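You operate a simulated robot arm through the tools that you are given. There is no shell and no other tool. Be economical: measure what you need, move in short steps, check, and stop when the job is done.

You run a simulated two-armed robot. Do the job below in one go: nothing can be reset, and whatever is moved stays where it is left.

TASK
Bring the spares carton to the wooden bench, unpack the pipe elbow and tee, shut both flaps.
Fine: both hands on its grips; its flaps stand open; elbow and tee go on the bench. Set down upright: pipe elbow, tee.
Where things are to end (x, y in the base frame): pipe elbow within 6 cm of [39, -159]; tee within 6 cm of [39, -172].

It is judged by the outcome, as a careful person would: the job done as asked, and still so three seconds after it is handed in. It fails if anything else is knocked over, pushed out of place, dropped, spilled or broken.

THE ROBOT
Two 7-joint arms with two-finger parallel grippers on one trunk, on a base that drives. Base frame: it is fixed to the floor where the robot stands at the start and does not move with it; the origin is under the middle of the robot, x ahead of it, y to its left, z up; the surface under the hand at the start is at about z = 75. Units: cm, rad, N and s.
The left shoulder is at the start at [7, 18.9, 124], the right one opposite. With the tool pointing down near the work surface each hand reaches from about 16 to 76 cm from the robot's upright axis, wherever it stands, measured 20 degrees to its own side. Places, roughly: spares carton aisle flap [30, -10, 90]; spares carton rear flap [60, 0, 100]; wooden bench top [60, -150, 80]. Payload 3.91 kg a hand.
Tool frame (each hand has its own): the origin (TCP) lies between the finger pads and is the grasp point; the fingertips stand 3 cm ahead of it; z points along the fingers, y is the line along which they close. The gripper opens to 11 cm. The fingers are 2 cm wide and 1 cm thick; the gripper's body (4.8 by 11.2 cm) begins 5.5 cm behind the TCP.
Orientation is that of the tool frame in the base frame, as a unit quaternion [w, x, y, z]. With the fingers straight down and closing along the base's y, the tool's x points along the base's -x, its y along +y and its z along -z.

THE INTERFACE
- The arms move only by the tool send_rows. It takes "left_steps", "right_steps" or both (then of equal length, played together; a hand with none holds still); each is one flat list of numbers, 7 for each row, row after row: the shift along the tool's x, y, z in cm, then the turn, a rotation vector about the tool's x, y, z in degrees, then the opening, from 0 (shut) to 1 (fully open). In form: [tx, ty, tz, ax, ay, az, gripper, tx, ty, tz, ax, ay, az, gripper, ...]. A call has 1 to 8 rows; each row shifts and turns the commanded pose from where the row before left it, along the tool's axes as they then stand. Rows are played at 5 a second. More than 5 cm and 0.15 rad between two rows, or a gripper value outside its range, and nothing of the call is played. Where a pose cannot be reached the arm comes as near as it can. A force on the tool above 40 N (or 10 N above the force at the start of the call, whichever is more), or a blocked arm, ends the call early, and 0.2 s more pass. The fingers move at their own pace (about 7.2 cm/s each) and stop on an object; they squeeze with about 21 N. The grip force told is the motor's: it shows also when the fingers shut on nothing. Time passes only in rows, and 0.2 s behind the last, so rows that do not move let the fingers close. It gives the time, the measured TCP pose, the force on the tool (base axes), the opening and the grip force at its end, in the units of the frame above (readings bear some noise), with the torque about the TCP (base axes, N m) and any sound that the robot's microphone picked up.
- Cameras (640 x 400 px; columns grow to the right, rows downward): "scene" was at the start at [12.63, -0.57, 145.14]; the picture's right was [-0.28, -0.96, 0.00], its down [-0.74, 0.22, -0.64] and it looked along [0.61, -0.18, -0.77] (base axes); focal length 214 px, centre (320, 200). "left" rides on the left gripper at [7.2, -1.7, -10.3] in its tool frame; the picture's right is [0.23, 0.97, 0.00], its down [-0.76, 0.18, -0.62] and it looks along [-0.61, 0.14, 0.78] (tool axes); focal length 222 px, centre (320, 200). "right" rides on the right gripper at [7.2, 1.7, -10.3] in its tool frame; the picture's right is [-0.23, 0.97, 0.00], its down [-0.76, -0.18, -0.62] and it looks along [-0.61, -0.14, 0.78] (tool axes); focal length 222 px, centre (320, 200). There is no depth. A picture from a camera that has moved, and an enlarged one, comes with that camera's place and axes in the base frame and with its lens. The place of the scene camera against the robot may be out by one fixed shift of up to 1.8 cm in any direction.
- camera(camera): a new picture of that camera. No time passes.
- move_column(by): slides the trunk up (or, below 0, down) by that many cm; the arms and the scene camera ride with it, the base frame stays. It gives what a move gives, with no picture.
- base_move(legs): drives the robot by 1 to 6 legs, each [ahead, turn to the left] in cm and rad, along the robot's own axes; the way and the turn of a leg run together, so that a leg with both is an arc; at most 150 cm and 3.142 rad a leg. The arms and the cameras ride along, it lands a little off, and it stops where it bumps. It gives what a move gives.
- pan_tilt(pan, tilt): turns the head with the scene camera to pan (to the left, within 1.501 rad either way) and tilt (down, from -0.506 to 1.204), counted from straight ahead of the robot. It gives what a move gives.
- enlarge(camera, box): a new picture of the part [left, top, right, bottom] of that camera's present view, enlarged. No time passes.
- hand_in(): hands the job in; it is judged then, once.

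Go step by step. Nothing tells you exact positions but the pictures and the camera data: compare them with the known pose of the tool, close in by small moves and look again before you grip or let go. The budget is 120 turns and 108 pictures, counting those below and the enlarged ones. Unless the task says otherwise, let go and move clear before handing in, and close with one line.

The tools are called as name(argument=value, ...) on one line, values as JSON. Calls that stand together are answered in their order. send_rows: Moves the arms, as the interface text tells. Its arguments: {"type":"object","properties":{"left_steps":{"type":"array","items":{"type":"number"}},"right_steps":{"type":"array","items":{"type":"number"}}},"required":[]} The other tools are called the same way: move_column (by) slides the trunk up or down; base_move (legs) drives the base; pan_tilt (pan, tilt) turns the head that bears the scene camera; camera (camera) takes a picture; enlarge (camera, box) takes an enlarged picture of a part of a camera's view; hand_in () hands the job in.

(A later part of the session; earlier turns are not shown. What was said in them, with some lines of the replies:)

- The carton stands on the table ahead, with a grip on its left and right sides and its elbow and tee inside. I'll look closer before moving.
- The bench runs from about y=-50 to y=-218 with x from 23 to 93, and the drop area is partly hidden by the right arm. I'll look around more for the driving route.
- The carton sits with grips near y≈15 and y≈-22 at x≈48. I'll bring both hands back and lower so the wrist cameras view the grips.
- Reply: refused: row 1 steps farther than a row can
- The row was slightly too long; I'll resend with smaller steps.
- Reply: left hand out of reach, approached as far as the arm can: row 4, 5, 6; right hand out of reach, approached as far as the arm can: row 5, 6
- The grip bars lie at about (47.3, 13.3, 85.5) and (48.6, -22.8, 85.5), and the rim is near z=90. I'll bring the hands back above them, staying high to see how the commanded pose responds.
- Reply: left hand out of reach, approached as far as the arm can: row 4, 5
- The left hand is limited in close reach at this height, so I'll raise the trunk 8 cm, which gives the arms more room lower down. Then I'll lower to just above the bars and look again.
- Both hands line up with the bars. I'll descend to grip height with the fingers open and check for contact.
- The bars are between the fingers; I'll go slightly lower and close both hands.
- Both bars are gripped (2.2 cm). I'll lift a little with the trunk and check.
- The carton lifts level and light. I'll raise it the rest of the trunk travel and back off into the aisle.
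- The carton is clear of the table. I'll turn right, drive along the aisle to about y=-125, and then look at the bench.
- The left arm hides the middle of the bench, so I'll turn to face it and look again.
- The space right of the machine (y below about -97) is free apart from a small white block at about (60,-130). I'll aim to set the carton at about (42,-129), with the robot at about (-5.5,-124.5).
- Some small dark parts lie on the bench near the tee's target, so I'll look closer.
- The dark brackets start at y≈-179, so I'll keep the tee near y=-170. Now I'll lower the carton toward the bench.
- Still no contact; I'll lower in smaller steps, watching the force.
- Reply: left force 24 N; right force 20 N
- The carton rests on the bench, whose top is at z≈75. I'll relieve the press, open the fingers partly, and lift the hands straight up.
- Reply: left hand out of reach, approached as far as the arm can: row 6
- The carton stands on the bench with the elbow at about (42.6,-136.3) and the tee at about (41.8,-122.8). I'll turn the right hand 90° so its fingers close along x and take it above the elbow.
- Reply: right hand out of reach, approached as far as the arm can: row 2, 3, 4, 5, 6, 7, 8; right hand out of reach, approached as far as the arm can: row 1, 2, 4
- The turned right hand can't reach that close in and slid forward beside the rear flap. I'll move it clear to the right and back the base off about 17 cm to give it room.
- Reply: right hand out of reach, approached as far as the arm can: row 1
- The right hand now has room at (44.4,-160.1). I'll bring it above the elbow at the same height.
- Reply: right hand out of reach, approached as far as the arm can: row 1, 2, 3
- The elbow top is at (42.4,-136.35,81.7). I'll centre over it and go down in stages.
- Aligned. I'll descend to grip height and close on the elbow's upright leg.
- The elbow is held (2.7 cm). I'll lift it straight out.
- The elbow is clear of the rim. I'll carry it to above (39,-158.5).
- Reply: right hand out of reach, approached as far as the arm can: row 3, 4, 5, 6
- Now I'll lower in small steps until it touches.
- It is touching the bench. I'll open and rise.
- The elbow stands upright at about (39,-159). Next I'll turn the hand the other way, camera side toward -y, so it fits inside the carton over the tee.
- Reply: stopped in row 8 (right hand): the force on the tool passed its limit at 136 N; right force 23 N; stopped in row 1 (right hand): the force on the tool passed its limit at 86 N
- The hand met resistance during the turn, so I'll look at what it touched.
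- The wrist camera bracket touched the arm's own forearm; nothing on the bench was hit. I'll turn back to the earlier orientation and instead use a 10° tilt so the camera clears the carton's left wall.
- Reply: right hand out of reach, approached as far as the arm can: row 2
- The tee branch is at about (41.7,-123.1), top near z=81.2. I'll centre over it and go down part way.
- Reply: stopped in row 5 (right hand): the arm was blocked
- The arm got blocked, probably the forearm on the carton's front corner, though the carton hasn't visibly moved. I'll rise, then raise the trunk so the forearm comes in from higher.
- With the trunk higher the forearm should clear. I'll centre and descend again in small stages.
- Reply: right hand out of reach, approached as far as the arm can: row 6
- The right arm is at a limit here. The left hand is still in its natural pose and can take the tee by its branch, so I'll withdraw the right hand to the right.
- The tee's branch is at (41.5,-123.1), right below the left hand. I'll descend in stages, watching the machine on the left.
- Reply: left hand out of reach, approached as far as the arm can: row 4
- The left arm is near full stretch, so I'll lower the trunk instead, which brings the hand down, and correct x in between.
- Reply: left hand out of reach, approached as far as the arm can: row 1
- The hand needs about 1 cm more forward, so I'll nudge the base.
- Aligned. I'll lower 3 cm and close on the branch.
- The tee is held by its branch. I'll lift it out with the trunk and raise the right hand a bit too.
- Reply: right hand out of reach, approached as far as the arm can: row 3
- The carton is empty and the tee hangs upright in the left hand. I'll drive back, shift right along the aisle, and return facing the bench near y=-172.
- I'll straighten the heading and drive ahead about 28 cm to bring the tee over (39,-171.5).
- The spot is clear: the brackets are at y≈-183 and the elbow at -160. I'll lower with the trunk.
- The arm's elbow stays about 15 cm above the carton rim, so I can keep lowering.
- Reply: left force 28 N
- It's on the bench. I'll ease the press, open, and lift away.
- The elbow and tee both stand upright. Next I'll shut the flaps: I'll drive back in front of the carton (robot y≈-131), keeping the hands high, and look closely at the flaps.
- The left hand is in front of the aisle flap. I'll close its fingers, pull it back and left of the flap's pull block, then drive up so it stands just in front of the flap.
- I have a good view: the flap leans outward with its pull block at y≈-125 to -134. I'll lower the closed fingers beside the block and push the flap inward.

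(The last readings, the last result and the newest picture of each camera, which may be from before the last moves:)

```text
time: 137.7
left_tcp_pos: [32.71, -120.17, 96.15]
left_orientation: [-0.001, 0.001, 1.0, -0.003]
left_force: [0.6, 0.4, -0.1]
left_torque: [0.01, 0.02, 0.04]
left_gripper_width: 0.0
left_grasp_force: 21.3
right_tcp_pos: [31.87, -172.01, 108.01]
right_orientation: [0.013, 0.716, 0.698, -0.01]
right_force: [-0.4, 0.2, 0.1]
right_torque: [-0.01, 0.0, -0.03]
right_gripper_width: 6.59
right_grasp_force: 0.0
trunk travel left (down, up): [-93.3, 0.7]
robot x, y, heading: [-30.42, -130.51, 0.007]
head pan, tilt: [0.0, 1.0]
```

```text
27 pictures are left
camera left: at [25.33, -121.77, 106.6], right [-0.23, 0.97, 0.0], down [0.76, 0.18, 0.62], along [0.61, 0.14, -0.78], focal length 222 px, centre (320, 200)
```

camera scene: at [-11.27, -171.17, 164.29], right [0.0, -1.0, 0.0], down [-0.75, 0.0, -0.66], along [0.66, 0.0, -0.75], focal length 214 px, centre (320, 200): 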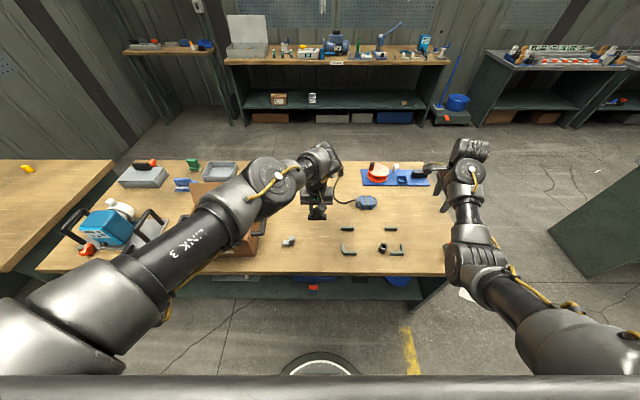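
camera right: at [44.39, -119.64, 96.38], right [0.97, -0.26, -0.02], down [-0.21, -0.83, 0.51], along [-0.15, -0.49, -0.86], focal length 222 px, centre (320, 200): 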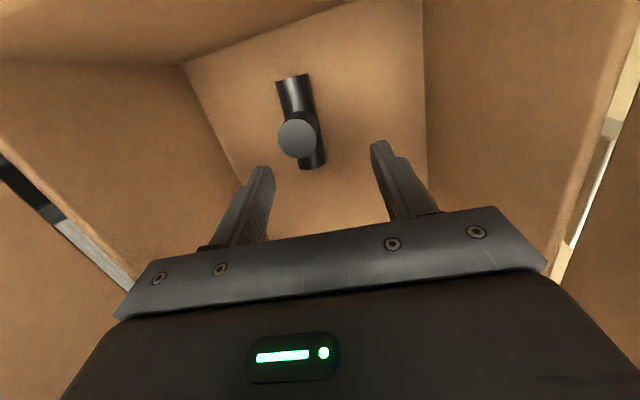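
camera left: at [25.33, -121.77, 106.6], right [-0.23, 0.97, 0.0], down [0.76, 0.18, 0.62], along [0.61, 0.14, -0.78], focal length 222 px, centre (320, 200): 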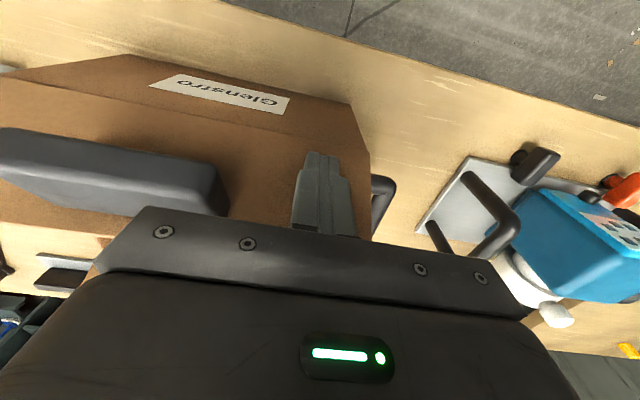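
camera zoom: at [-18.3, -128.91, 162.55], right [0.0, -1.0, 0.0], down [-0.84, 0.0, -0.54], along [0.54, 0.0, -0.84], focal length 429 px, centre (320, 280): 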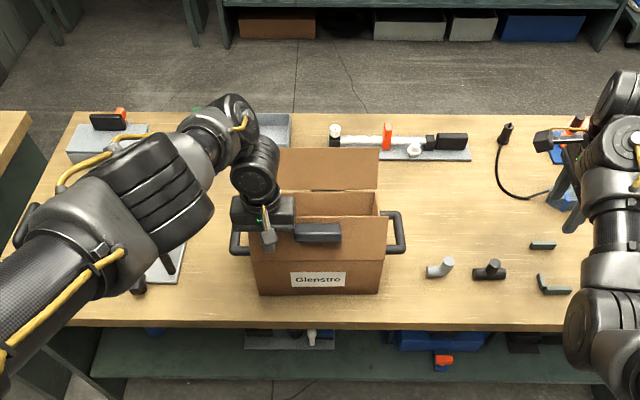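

The flap swings easily and is now about vertical. I'll keep pushing inward and downward.

send_rows(left_steps=[-2.5, 0, 0.3, 0, 0, 0, 0, -2.5, 0, 0.7, 0, 0, 0, 0, -2, 0, 0.8, 0, 0, 0, 0, -1, 0, 1, 0, 0, 0, 0, 0, 0, 0, 0, 0, 0, 0])

enlarge(camera="scene", box=[200, 60, 440, 260])

camera(camera="left")

```text
time: 138.9
left_tcp_pos: [37.37, -120.16, 94.81]
left_orientation: [0.0, 0.0, 1.0, -0.002]
left_force: [0.6, 0.2, -0.2]
left_torque: [0.0, 0.01, -0.03]
left_gripper_width: 0.0
left_grasp_force: 21.6
left hand out of reach, approached as far as the arm can: row 3, 4
right_tcp_pos: [31.9, -172.07, 108.09]
right_orientation: [0.011, 0.716, 0.698, -0.011]
right_force: [-0.1, 0.8, 1.1]
right_torque: [0.01, -0.01, 0.0]
right_gripper_width: 6.58
right_grasp_force: 0.1
trunk travel left (down, up): [-93.3, 0.7]
robot x, y, heading: [-30.3, -130.56, 0.003]
head pan, tilt: [0.0, 1.0]
```

```text
2.00 times, centred on (320, 160) of scene
camera zoom: at [-18.26, -129.01, 162.55], right [0.01, -1.0, 0.0], down [-0.84, 0.0, -0.54], along [0.54, 0.0, -0.84], focal length 429 px, centre (320, 280)
```

zoom: 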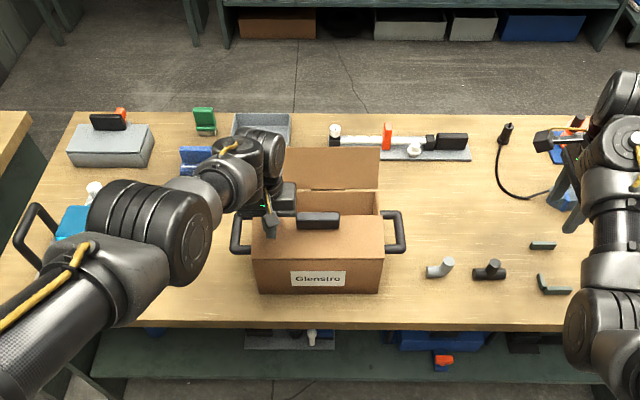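

```text
25 pictures are left
camera left: at [30.03, -121.76, 105.23], right [-0.23, 0.97, 0.0], down [0.76, 0.18, 0.62], along [0.6, 0.14, -0.78], focal length 222 px, centre (320, 200)
```

left: 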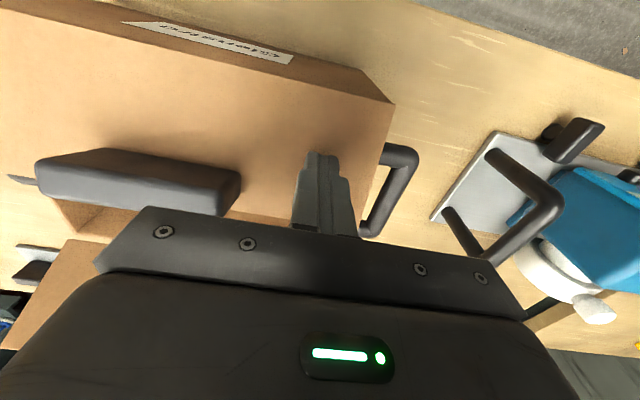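

The flap is folding in. The arm is at its stretch, so I'll press down using the trunk with a small base nudge.

base_move(legs=[[2, 0]])

move_column(by=-1.8)

camera(camera="left")

```text
time: 139.7
left_tcp_pos: [38.89, -120.06, 95.21]
left_orientation: [0.002, 0.0, 1.0, -0.001]
left_force: [-1.4, 0.0, 0.7]
left_torque: [-0.01, -0.04, 0.05]
left_gripper_width: 0.0
left_grasp_force: 21.3
right_tcp_pos: [33.44, -172.15, 108.36]
right_orientation: [0.012, 0.716, 0.698, -0.008]
right_force: [-0.4, 0.7, 0.1]
right_torque: [0.0, -0.06, 0.01]
right_gripper_width: 6.59
right_grasp_force: 0.1
trunk travel left (down, up): [-93.3, 0.7]
robot x, y, heading: [-28.29, -130.4, 0.004]
head pan, tilt: [0.0, 1.0]
```

```text
time: 140.4
left_tcp_pos: [39.19, -120.17, 93.14]
left_orientation: [0.0, 0.0, 1.0, -0.002]
left_force: [0.5, 0.5, 0.4]
left_torque: [-0.03, 0.0, -0.02]
left_gripper_width: 0.0
left_grasp_force: 21.6
right_tcp_pos: [33.53, -172.03, 106.28]
right_orientation: [0.012, 0.716, 0.698, -0.01]
right_force: [0.3, -0.4, 0.4]
right_torque: [-0.03, -0.02, 0.02]
right_gripper_width: 6.57
right_grasp_force: 0.0
trunk travel left (down, up): [-91.5, 2.5]
robot x, y, heading: [-28.62, -130.51, 0.001]
head pan, tilt: [0.0, 1.0]
```

```text
24 pictures are left
camera left: at [31.88, -121.77, 103.53], right [-0.23, 0.97, 0.0], down [0.76, 0.18, 0.62], along [0.61, 0.14, -0.78], focal length 222 px, centre (320, 200)
```

left: 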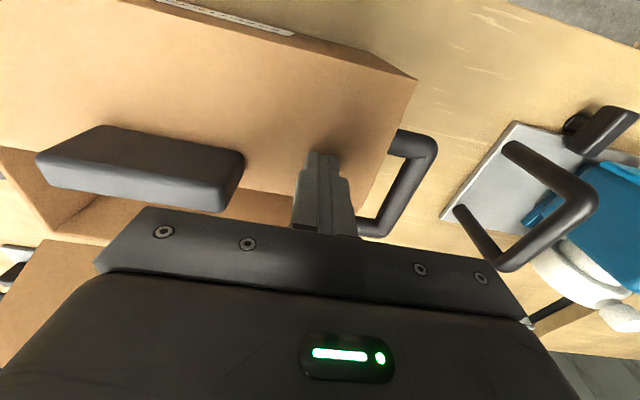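

move_column(by=-0.8)

move_column(by=-0.6)

camera(camera="left")

enlarge(camera="scene", box=[220, 120, 420, 250])

```text
time: 140.9
left_tcp_pos: [39.38, -120.14, 92.74]
left_orientation: [0.003, 0.0, 1.0, -0.001]
left_force: [0.8, 2.3, 23.0]
left_torque: [0.07, 0.23, 0.05]
left_gripper_width: 0.0
left_grasp_force: 21.0
right_tcp_pos: [33.64, -172.12, 105.51]
right_orientation: [0.011, 0.716, 0.698, -0.008]
right_force: [-0.5, -0.5, -1.2]
right_torque: [-0.02, 0.01, 0.02]
right_gripper_width: 6.6
right_grasp_force: 0.1
trunk travel left (down, up): [-90.7, 3.3]
robot x, y, heading: [-28.49, -130.89, 0.01]
head pan, tilt: [0.0, 1.0]
```

```text
time: 141.4
left_tcp_pos: [39.56, -120.14, 92.67]
left_orientation: [0.005, 0.0, 1.0, -0.001]
left_force: [-12.1, 0.7, 21.8]
left_torque: [0.02, 0.6, 0.0]
left_gripper_width: 0.0
left_grasp_force: 21.3
right_tcp_pos: [33.5, -172.09, 105.33]
right_orientation: [0.012, 0.715, 0.699, -0.009]
right_force: [0.4, -0.4, 0.0]
right_torque: [0.0, 0.01, 0.02]
right_gripper_width: 6.58
right_grasp_force: 0.0
trunk travel left (down, up): [-90.4, 3.6]
robot x, y, heading: [-28.69, -130.86, 0.004]
head pan, tilt: [0.0, 1.0]
stopped: the force on the tool passed its limit at 43 N (the readings are from after the stop); the commanded pose is now the measured one
```

```text
23 pictures are left
camera left: at [32.08, -121.79, 102.98], right [-0.23, 0.97, -0.01], down [0.76, 0.18, 0.63], along [0.61, 0.14, -0.78], focal length 222 px, centre (320, 200)
```

left: 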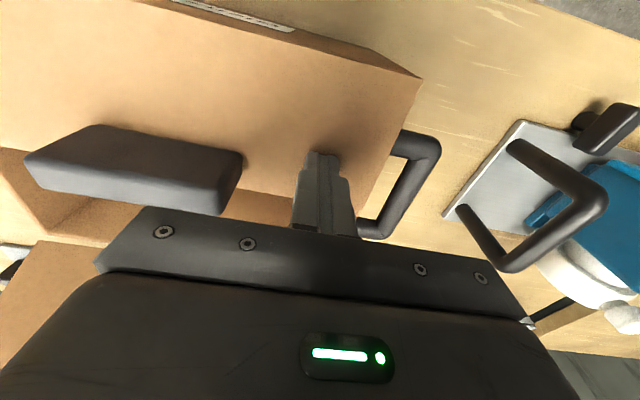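

```text
3.08 times, centred on (320, 185) of scene
camera zoom: at [-16.72, -129.02, 159.64], right [0.01, -1.0, 0.0], down [-0.84, 0.0, -0.54], along [0.54, 0.0, -0.84], focal length 660 px, centre (320, 246)
```

zoom: 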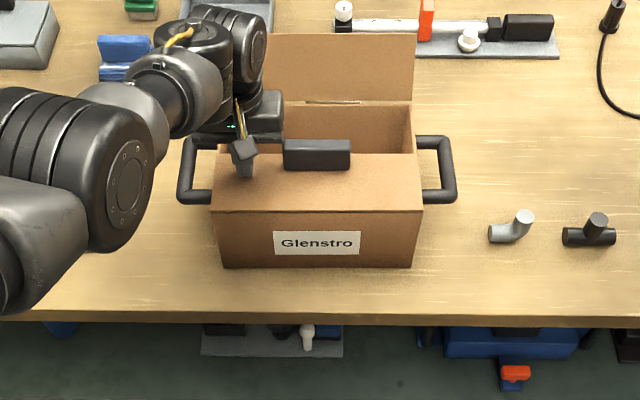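

The aisle flap is down against its stop. I'll lift off, check that it stays shut, and get the hand high enough to pass over the rear flap.

move_column(by=3.5)

send_rows(left_steps=[0, 0, -3, 0, 0, 0, 0, 2, 0, -3, 0, 0, 0, 0, 2, 0, -3, 0, 0, 0, 0, 2, 0, -2, 0, 0, 0, 0, 0, 0, 0, 0, 0, 0, 0])

enlarge(camera="scene", box=[220, 100, 420, 250])

```text
time: 142.2
left_tcp_pos: [39.7, -120.16, 95.83]
left_orientation: [0.003, 0.0, 1.0, -0.002]
left_force: [-0.4, 0.5, -0.6]
left_torque: [0.03, 0.0, 0.03]
left_gripper_width: 0.0
left_grasp_force: 21.4
right_tcp_pos: [33.86, -172.1, 108.75]
right_orientation: [0.011, 0.716, 0.698, -0.01]
right_force: [0.2, -0.4, 0.2]
right_torque: [0.01, 0.0, 0.01]
right_gripper_width: 6.59
right_grasp_force: 0.1
trunk travel left (down, up): [-93.9, 0.1]
robot x, y, heading: [-28.47, -130.67, 0.002]
head pan, tilt: [0.0, 1.0]
```

```text
time: 143.3
left_tcp_pos: [33.56, -120.17, 106.82]
left_orientation: [0.003, 0.0, 1.0, -0.001]
left_force: [-0.2, -1.0, 0.1]
left_torque: [0.01, 0.01, 0.0]
left_gripper_width: 0.0
left_grasp_force: 21.0
right_tcp_pos: [33.88, -171.93, 108.57]
right_orientation: [0.012, 0.716, 0.698, -0.01]
right_force: [0.1, -0.4, 0.8]
right_torque: [-0.01, 0.02, 0.01]
right_gripper_width: 6.58
right_grasp_force: 0.1
trunk travel left (down, up): [-93.9, 0.1]
robot x, y, heading: [-28.85, -130.06, 0.008]
head pan, tilt: [0.0, 1.0]
```

```text
2.67 times, centred on (320, 175) of scene
camera zoom: at [-16.23, -128.94, 163.11], right [0.01, -1.0, 0.0], down [-0.84, 0.0, -0.54], along [0.54, 0.0, -0.84], focal length 572 px, centre (320, 267)
```

zoom: 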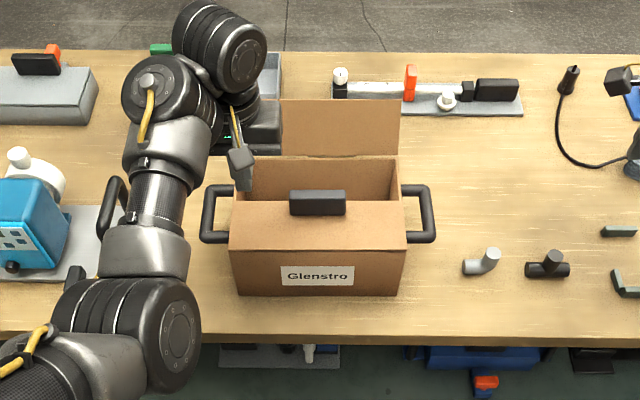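

The aisle flap stays shut. I'll drive ahead 24 cm, carrying the left hand over the rear flap.

base_move(legs=[[24.5, 0]])

camera(camera="left")

camera(camera="scene")

```text
time: 145.2
left_tcp_pos: [58.08, -119.74, 107.07]
left_orientation: [0.005, -0.002, 1.0, -0.002]
left_force: [-0.1, -0.4, 0.5]
left_torque: [0.05, -0.02, 0.03]
left_gripper_width: 0.0
left_grasp_force: 20.9
right_tcp_pos: [58.47, -171.54, 108.68]
right_orientation: [0.012, 0.715, 0.699, -0.009]
right_force: [0.0, 0.5, -0.5]
right_torque: [-0.02, 0.01, 0.0]
right_gripper_width: 6.61
right_grasp_force: 0.1
trunk travel left (down, up): [-93.9, 0.1]
robot x, y, heading: [-4.06, -130.06, 0.013]
head pan, tilt: [0.0, 1.0]
```

```text
20 pictures are left
camera left: at [50.68, -121.32, 117.26], right [-0.23, 0.97, -0.01], down [0.76, 0.18, 0.63], along [0.61, 0.14, -0.78], focal length 222 px, centre (320, 200)
```

left: 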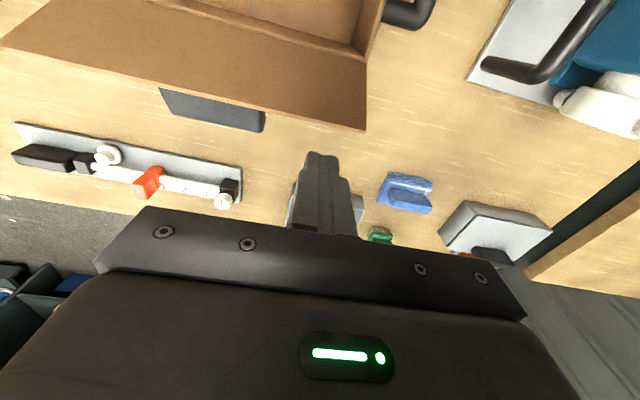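

```text
19 pictures are left
camera scene: at [8.15, -128.73, 163.14], right [0.01, -1.0, 0.0], down [-0.84, -0.01, -0.54], along [0.54, 0.01, -0.84], focal length 214 px, centre (320, 200)
```

scene: 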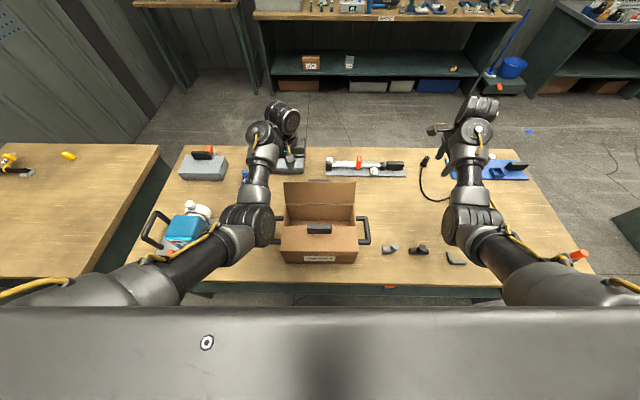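

The rear flap's top edge is near x=56.8. I'll go 2.5 cm further, lower the fingers behind it, and look again.

send_rows(left_steps=[-2.5, 0, 0, 0, 0, 0, 0, 0, 0, 3.5, 0, 0, 0, 0, 0, 0, 3.5, 0, 0, 0, 0, 0, 0, 3.2, 0, 0, 0, 0, 0, 0, 0, 0, 0, 0, 0])

camera(camera="left")

```text
time: 146.3
left_tcp_pos: [60.7, -119.53, 96.75]
left_orientation: [0.003, -0.002, 1.0, -0.002]
left_force: [0.1, 0.9, -0.8]
left_torque: [0.0, 0.02, 0.0]
left_gripper_width: 0.0
left_grasp_force: 20.9
right_tcp_pos: [58.6, -171.67, 108.8]
right_orientation: [0.01, 0.714, 0.7, -0.01]
right_force: [0.0, -0.3, -0.3]
right_torque: [-0.01, -0.02, 0.02]
right_gripper_width: 6.61
right_grasp_force: 0.2
trunk travel left (down, up): [-93.9, 0.1]
robot x, y, heading: [-4.19, -130.46, 0.013]
head pan, tilt: [0.0, 1.0]
```

```text
18 pictures are left
camera left: at [53.33, -121.2, 107.06], right [-0.23, 0.97, 0.0], down [0.76, 0.18, 0.63], along [0.61, 0.14, -0.78], focal length 222 px, centre (320, 200)
```

left: 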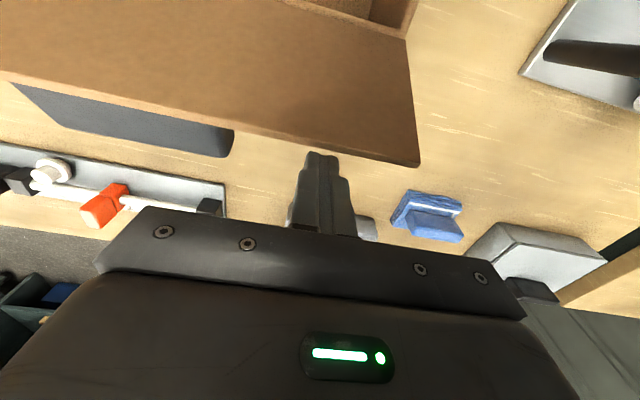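

The fingers are behind the flap, left of its block. I'll draw it toward me.

send_rows(left_steps=[2.5, 0, 0, 0, 0, 0, 0, 2.5, 0, 0, 0, 0, 0, 0, 2.5, 0, 0, 0, 0, 0, 0, 2.5, 0, 0.3, 0, 0, 0, 0, 2, 0, 0.7, 0, 0, 0, 0, 0, 0, 0, 0, 0, 0, 0])

camera(camera="left")

enlarge(camera="scene", box=[220, 130, 420, 280])

```text
time: 147.8
left_tcp_pos: [48.81, -119.57, 95.7]
left_orientation: [0.003, -0.003, 1.0, -0.002]
left_force: [-0.1, -0.4, -0.1]
left_torque: [-0.03, 0.03, 0.01]
left_gripper_width: 0.0
left_grasp_force: 21.0
right_tcp_pos: [58.68, -171.62, 108.59]
right_orientation: [0.01, 0.715, 0.699, -0.01]
right_force: [0.5, 0.7, 0.5]
right_torque: [0.03, 0.01, -0.03]
right_gripper_width: 6.6
right_grasp_force: 0.1
trunk travel left (down, up): [-93.9, 0.1]
robot x, y, heading: [-3.63, -130.12, 0.004]
head pan, tilt: [0.0, 1.0]
```

```text
17 pictures are left
camera left: at [41.36, -121.38, 105.99], right [-0.23, 0.97, 0.0], down [0.76, 0.18, 0.63], along [0.61, 0.14, -0.78], focal length 222 px, centre (320, 200)
```

left: 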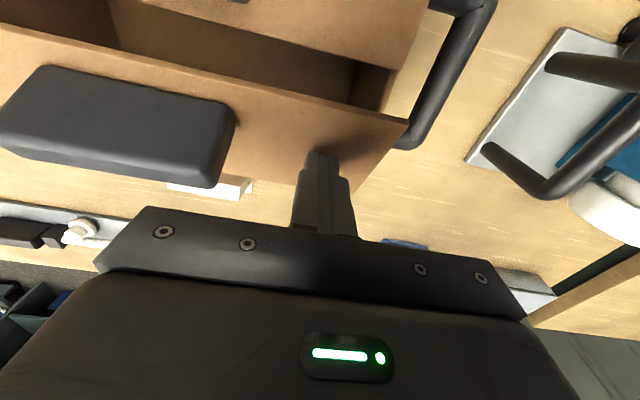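

```text
2.67 times, centred on (320, 205) of scene
camera zoom: at [8.42, -128.76, 163.11], right [0.01, -1.0, 0.0], down [-0.84, -0.01, -0.54], along [0.54, 0.01, -0.84], focal length 572 px, centre (320, 187)
```

zoom: 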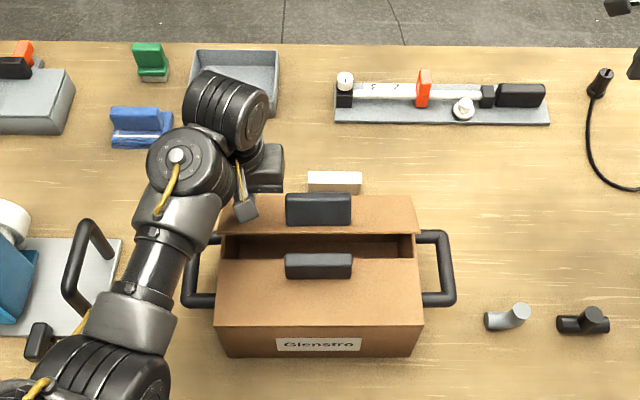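

The rear flap is about 45° shut. I'll keep following it in and down.

send_rows(left_steps=[1.5, 0, 0.8, 0, 0, 0, 0, 1, 0, 0.9, 0, 0, 0, 0, 0.3, 0, 0.8, 0, 0, 0, 0, 0, 0, 0.5, 0, 0, 0, 0, 0, 0, 0, 0, 0, 0, 0])

camera(camera="left")

```text
time: 148.9
left_tcp_pos: [45.87, -119.72, 92.59]
left_orientation: [0.005, -0.002, 1.0, -0.001]
left_force: [0.0, 1.9, 6.5]
left_torque: [0.04, 0.1, 0.0]
left_gripper_width: 0.01
left_grasp_force: 21.2
right_tcp_pos: [58.65, -171.62, 108.63]
right_orientation: [0.012, 0.715, 0.699, -0.01]
right_force: [1.1, 0.2, 0.3]
right_torque: [0.02, 0.0, -0.02]
right_gripper_width: 6.6
right_grasp_force: 0.1
trunk travel left (down, up): [-93.9, 0.1]
robot x, y, heading: [-3.95, -130.18, 0.013]
head pan, tilt: [0.0, 1.0]
```

```text
15 pictures are left
camera left: at [38.6, -121.42, 103.01], right [-0.23, 0.97, -0.01], down [0.76, 0.18, 0.63], along [0.61, 0.14, -0.78], focal length 222 px, centre (320, 200)
```

left: 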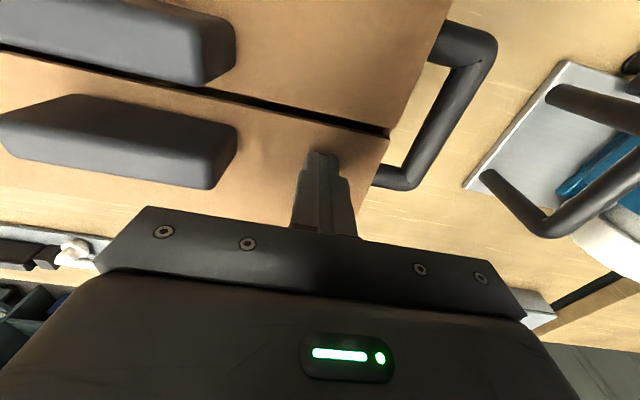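

The flap meets its stop with the two flaps edge to edge. I'll press slightly, then lift straight up and check.

send_rows(left_steps=[0, 0, 0.3, 0, 0, 0, 0, 0, 0, 0, 0, 0, 0, 0, 0, 0, -3, 0, 0, 0, 0, 0, 0, -4, 0, 0, 0, 0, 0, 0, -4, 0, 0, 0, 0, 0, 0, -2, 0, 0, 0, 0, 0, 0, 0, 0, 0, 0, 0])

camera(camera="left")

enlarge(camera="scene", box=[220, 130, 420, 280])

```text
time: 150.6
left_tcp_pos: [45.95, -119.79, 100.28]
left_orientation: [0.004, -0.003, 1.0, -0.002]
left_force: [0.2, 0.2, -0.1]
left_torque: [0.02, -0.01, 0.05]
left_gripper_width: 0.02
left_grasp_force: 20.5
left hand out of reach, approached as far as the arm can: row 5, 6
right_tcp_pos: [58.54, -171.68, 108.58]
right_orientation: [0.011, 0.714, 0.699, -0.011]
right_force: [0.1, -0.5, -0.3]
right_torque: [0.01, 0.0, 0.03]
right_gripper_width: 6.61
right_grasp_force: 0.1
trunk travel left (down, up): [-93.9, 0.1]
robot x, y, heading: [-3.87, -130.62, 0.012]
head pan, tilt: [0.0, 1.0]
```

```text
14 pictures are left
camera left: at [38.53, -121.45, 110.59], right [-0.23, 0.97, -0.01], down [0.76, 0.18, 0.63], along [0.61, 0.14, -0.78], focal length 222 px, centre (320, 200)
```

left: 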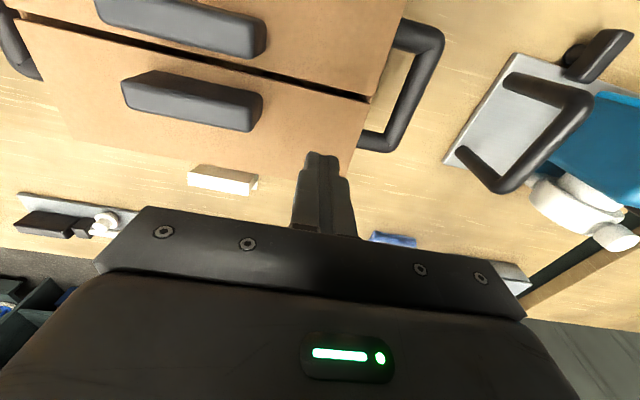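

```text
2.67 times, centred on (320, 205) of scene
camera zoom: at [8.29, -128.75, 163.12], right [0.01, -1.0, 0.0], down [-0.84, -0.01, -0.54], along [0.54, 0.01, -0.84], focal length 572 px, centre (320, 187)
```

zoom: 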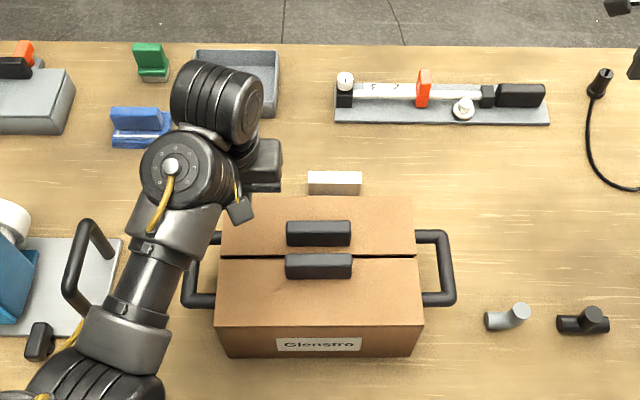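

Both flaps are flat shut, and the elbow and tee stand upright. I'll back away and take a last look.

base_move(legs=[[-35, 0]])

camera(camera="scene")

enlarge(camera="scene", box=[230, 110, 450, 240])

```text
time: 152.8
left_tcp_pos: [10.92, -120.24, 100.21]
left_orientation: [0.004, 0.0, 1.0, -0.002]
left_force: [-0.4, 0.5, 0.2]
left_torque: [0.03, -0.02, -0.01]
left_gripper_width: 0.0
left_grasp_force: 20.9
right_tcp_pos: [23.44, -172.03, 108.48]
right_orientation: [0.01, 0.716, 0.698, -0.012]
right_force: [0.6, 0.0, -0.9]
right_torque: [0.0, 0.02, 0.01]
right_gripper_width: 6.61
right_grasp_force: 0.0
trunk travel left (down, up): [-93.9, 0.1]
robot x, y, heading: [-39.54, -130.49, 0.01]
head pan, tilt: [0.0, 1.0]
```

```text
12 pictures are left
camera scene: at [-26.67, -129.08, 163.1], right [0.01, -1.0, 0.0], down [-0.84, 0.0, -0.54], along [0.54, 0.0, -0.84], focal length 214 px, centre (320, 200)
```

scene: 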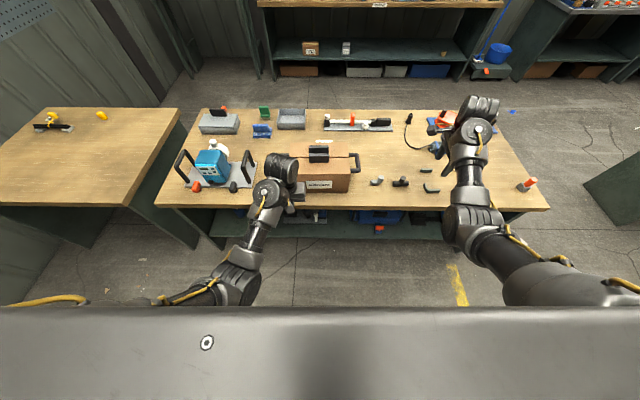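

```text
2.91 times, centred on (340, 175) of scene
camera zoom: at [-26.67, -129.08, 163.1], right [0.01, -1.0, 0.0], down [-0.84, 0.0, -0.54], along [0.54, 0.0, -0.84], focal length 624 px, centre (262, 273)
```

zoom: 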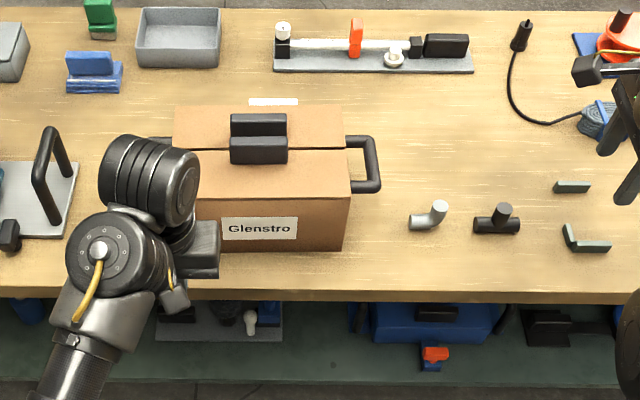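

The carton is on the bench with both flaps flat. The elbow and tee stand upright in place, and the hands are clear, so I'm handing in.

hand_in()

```text
The job is handed in.
```

The carton is on the wooden bench with both flaps shut. The pipe elbow stands upright at about [39, -159] and the tee at about [38.6, -171.5]; nothing else was seen to move.
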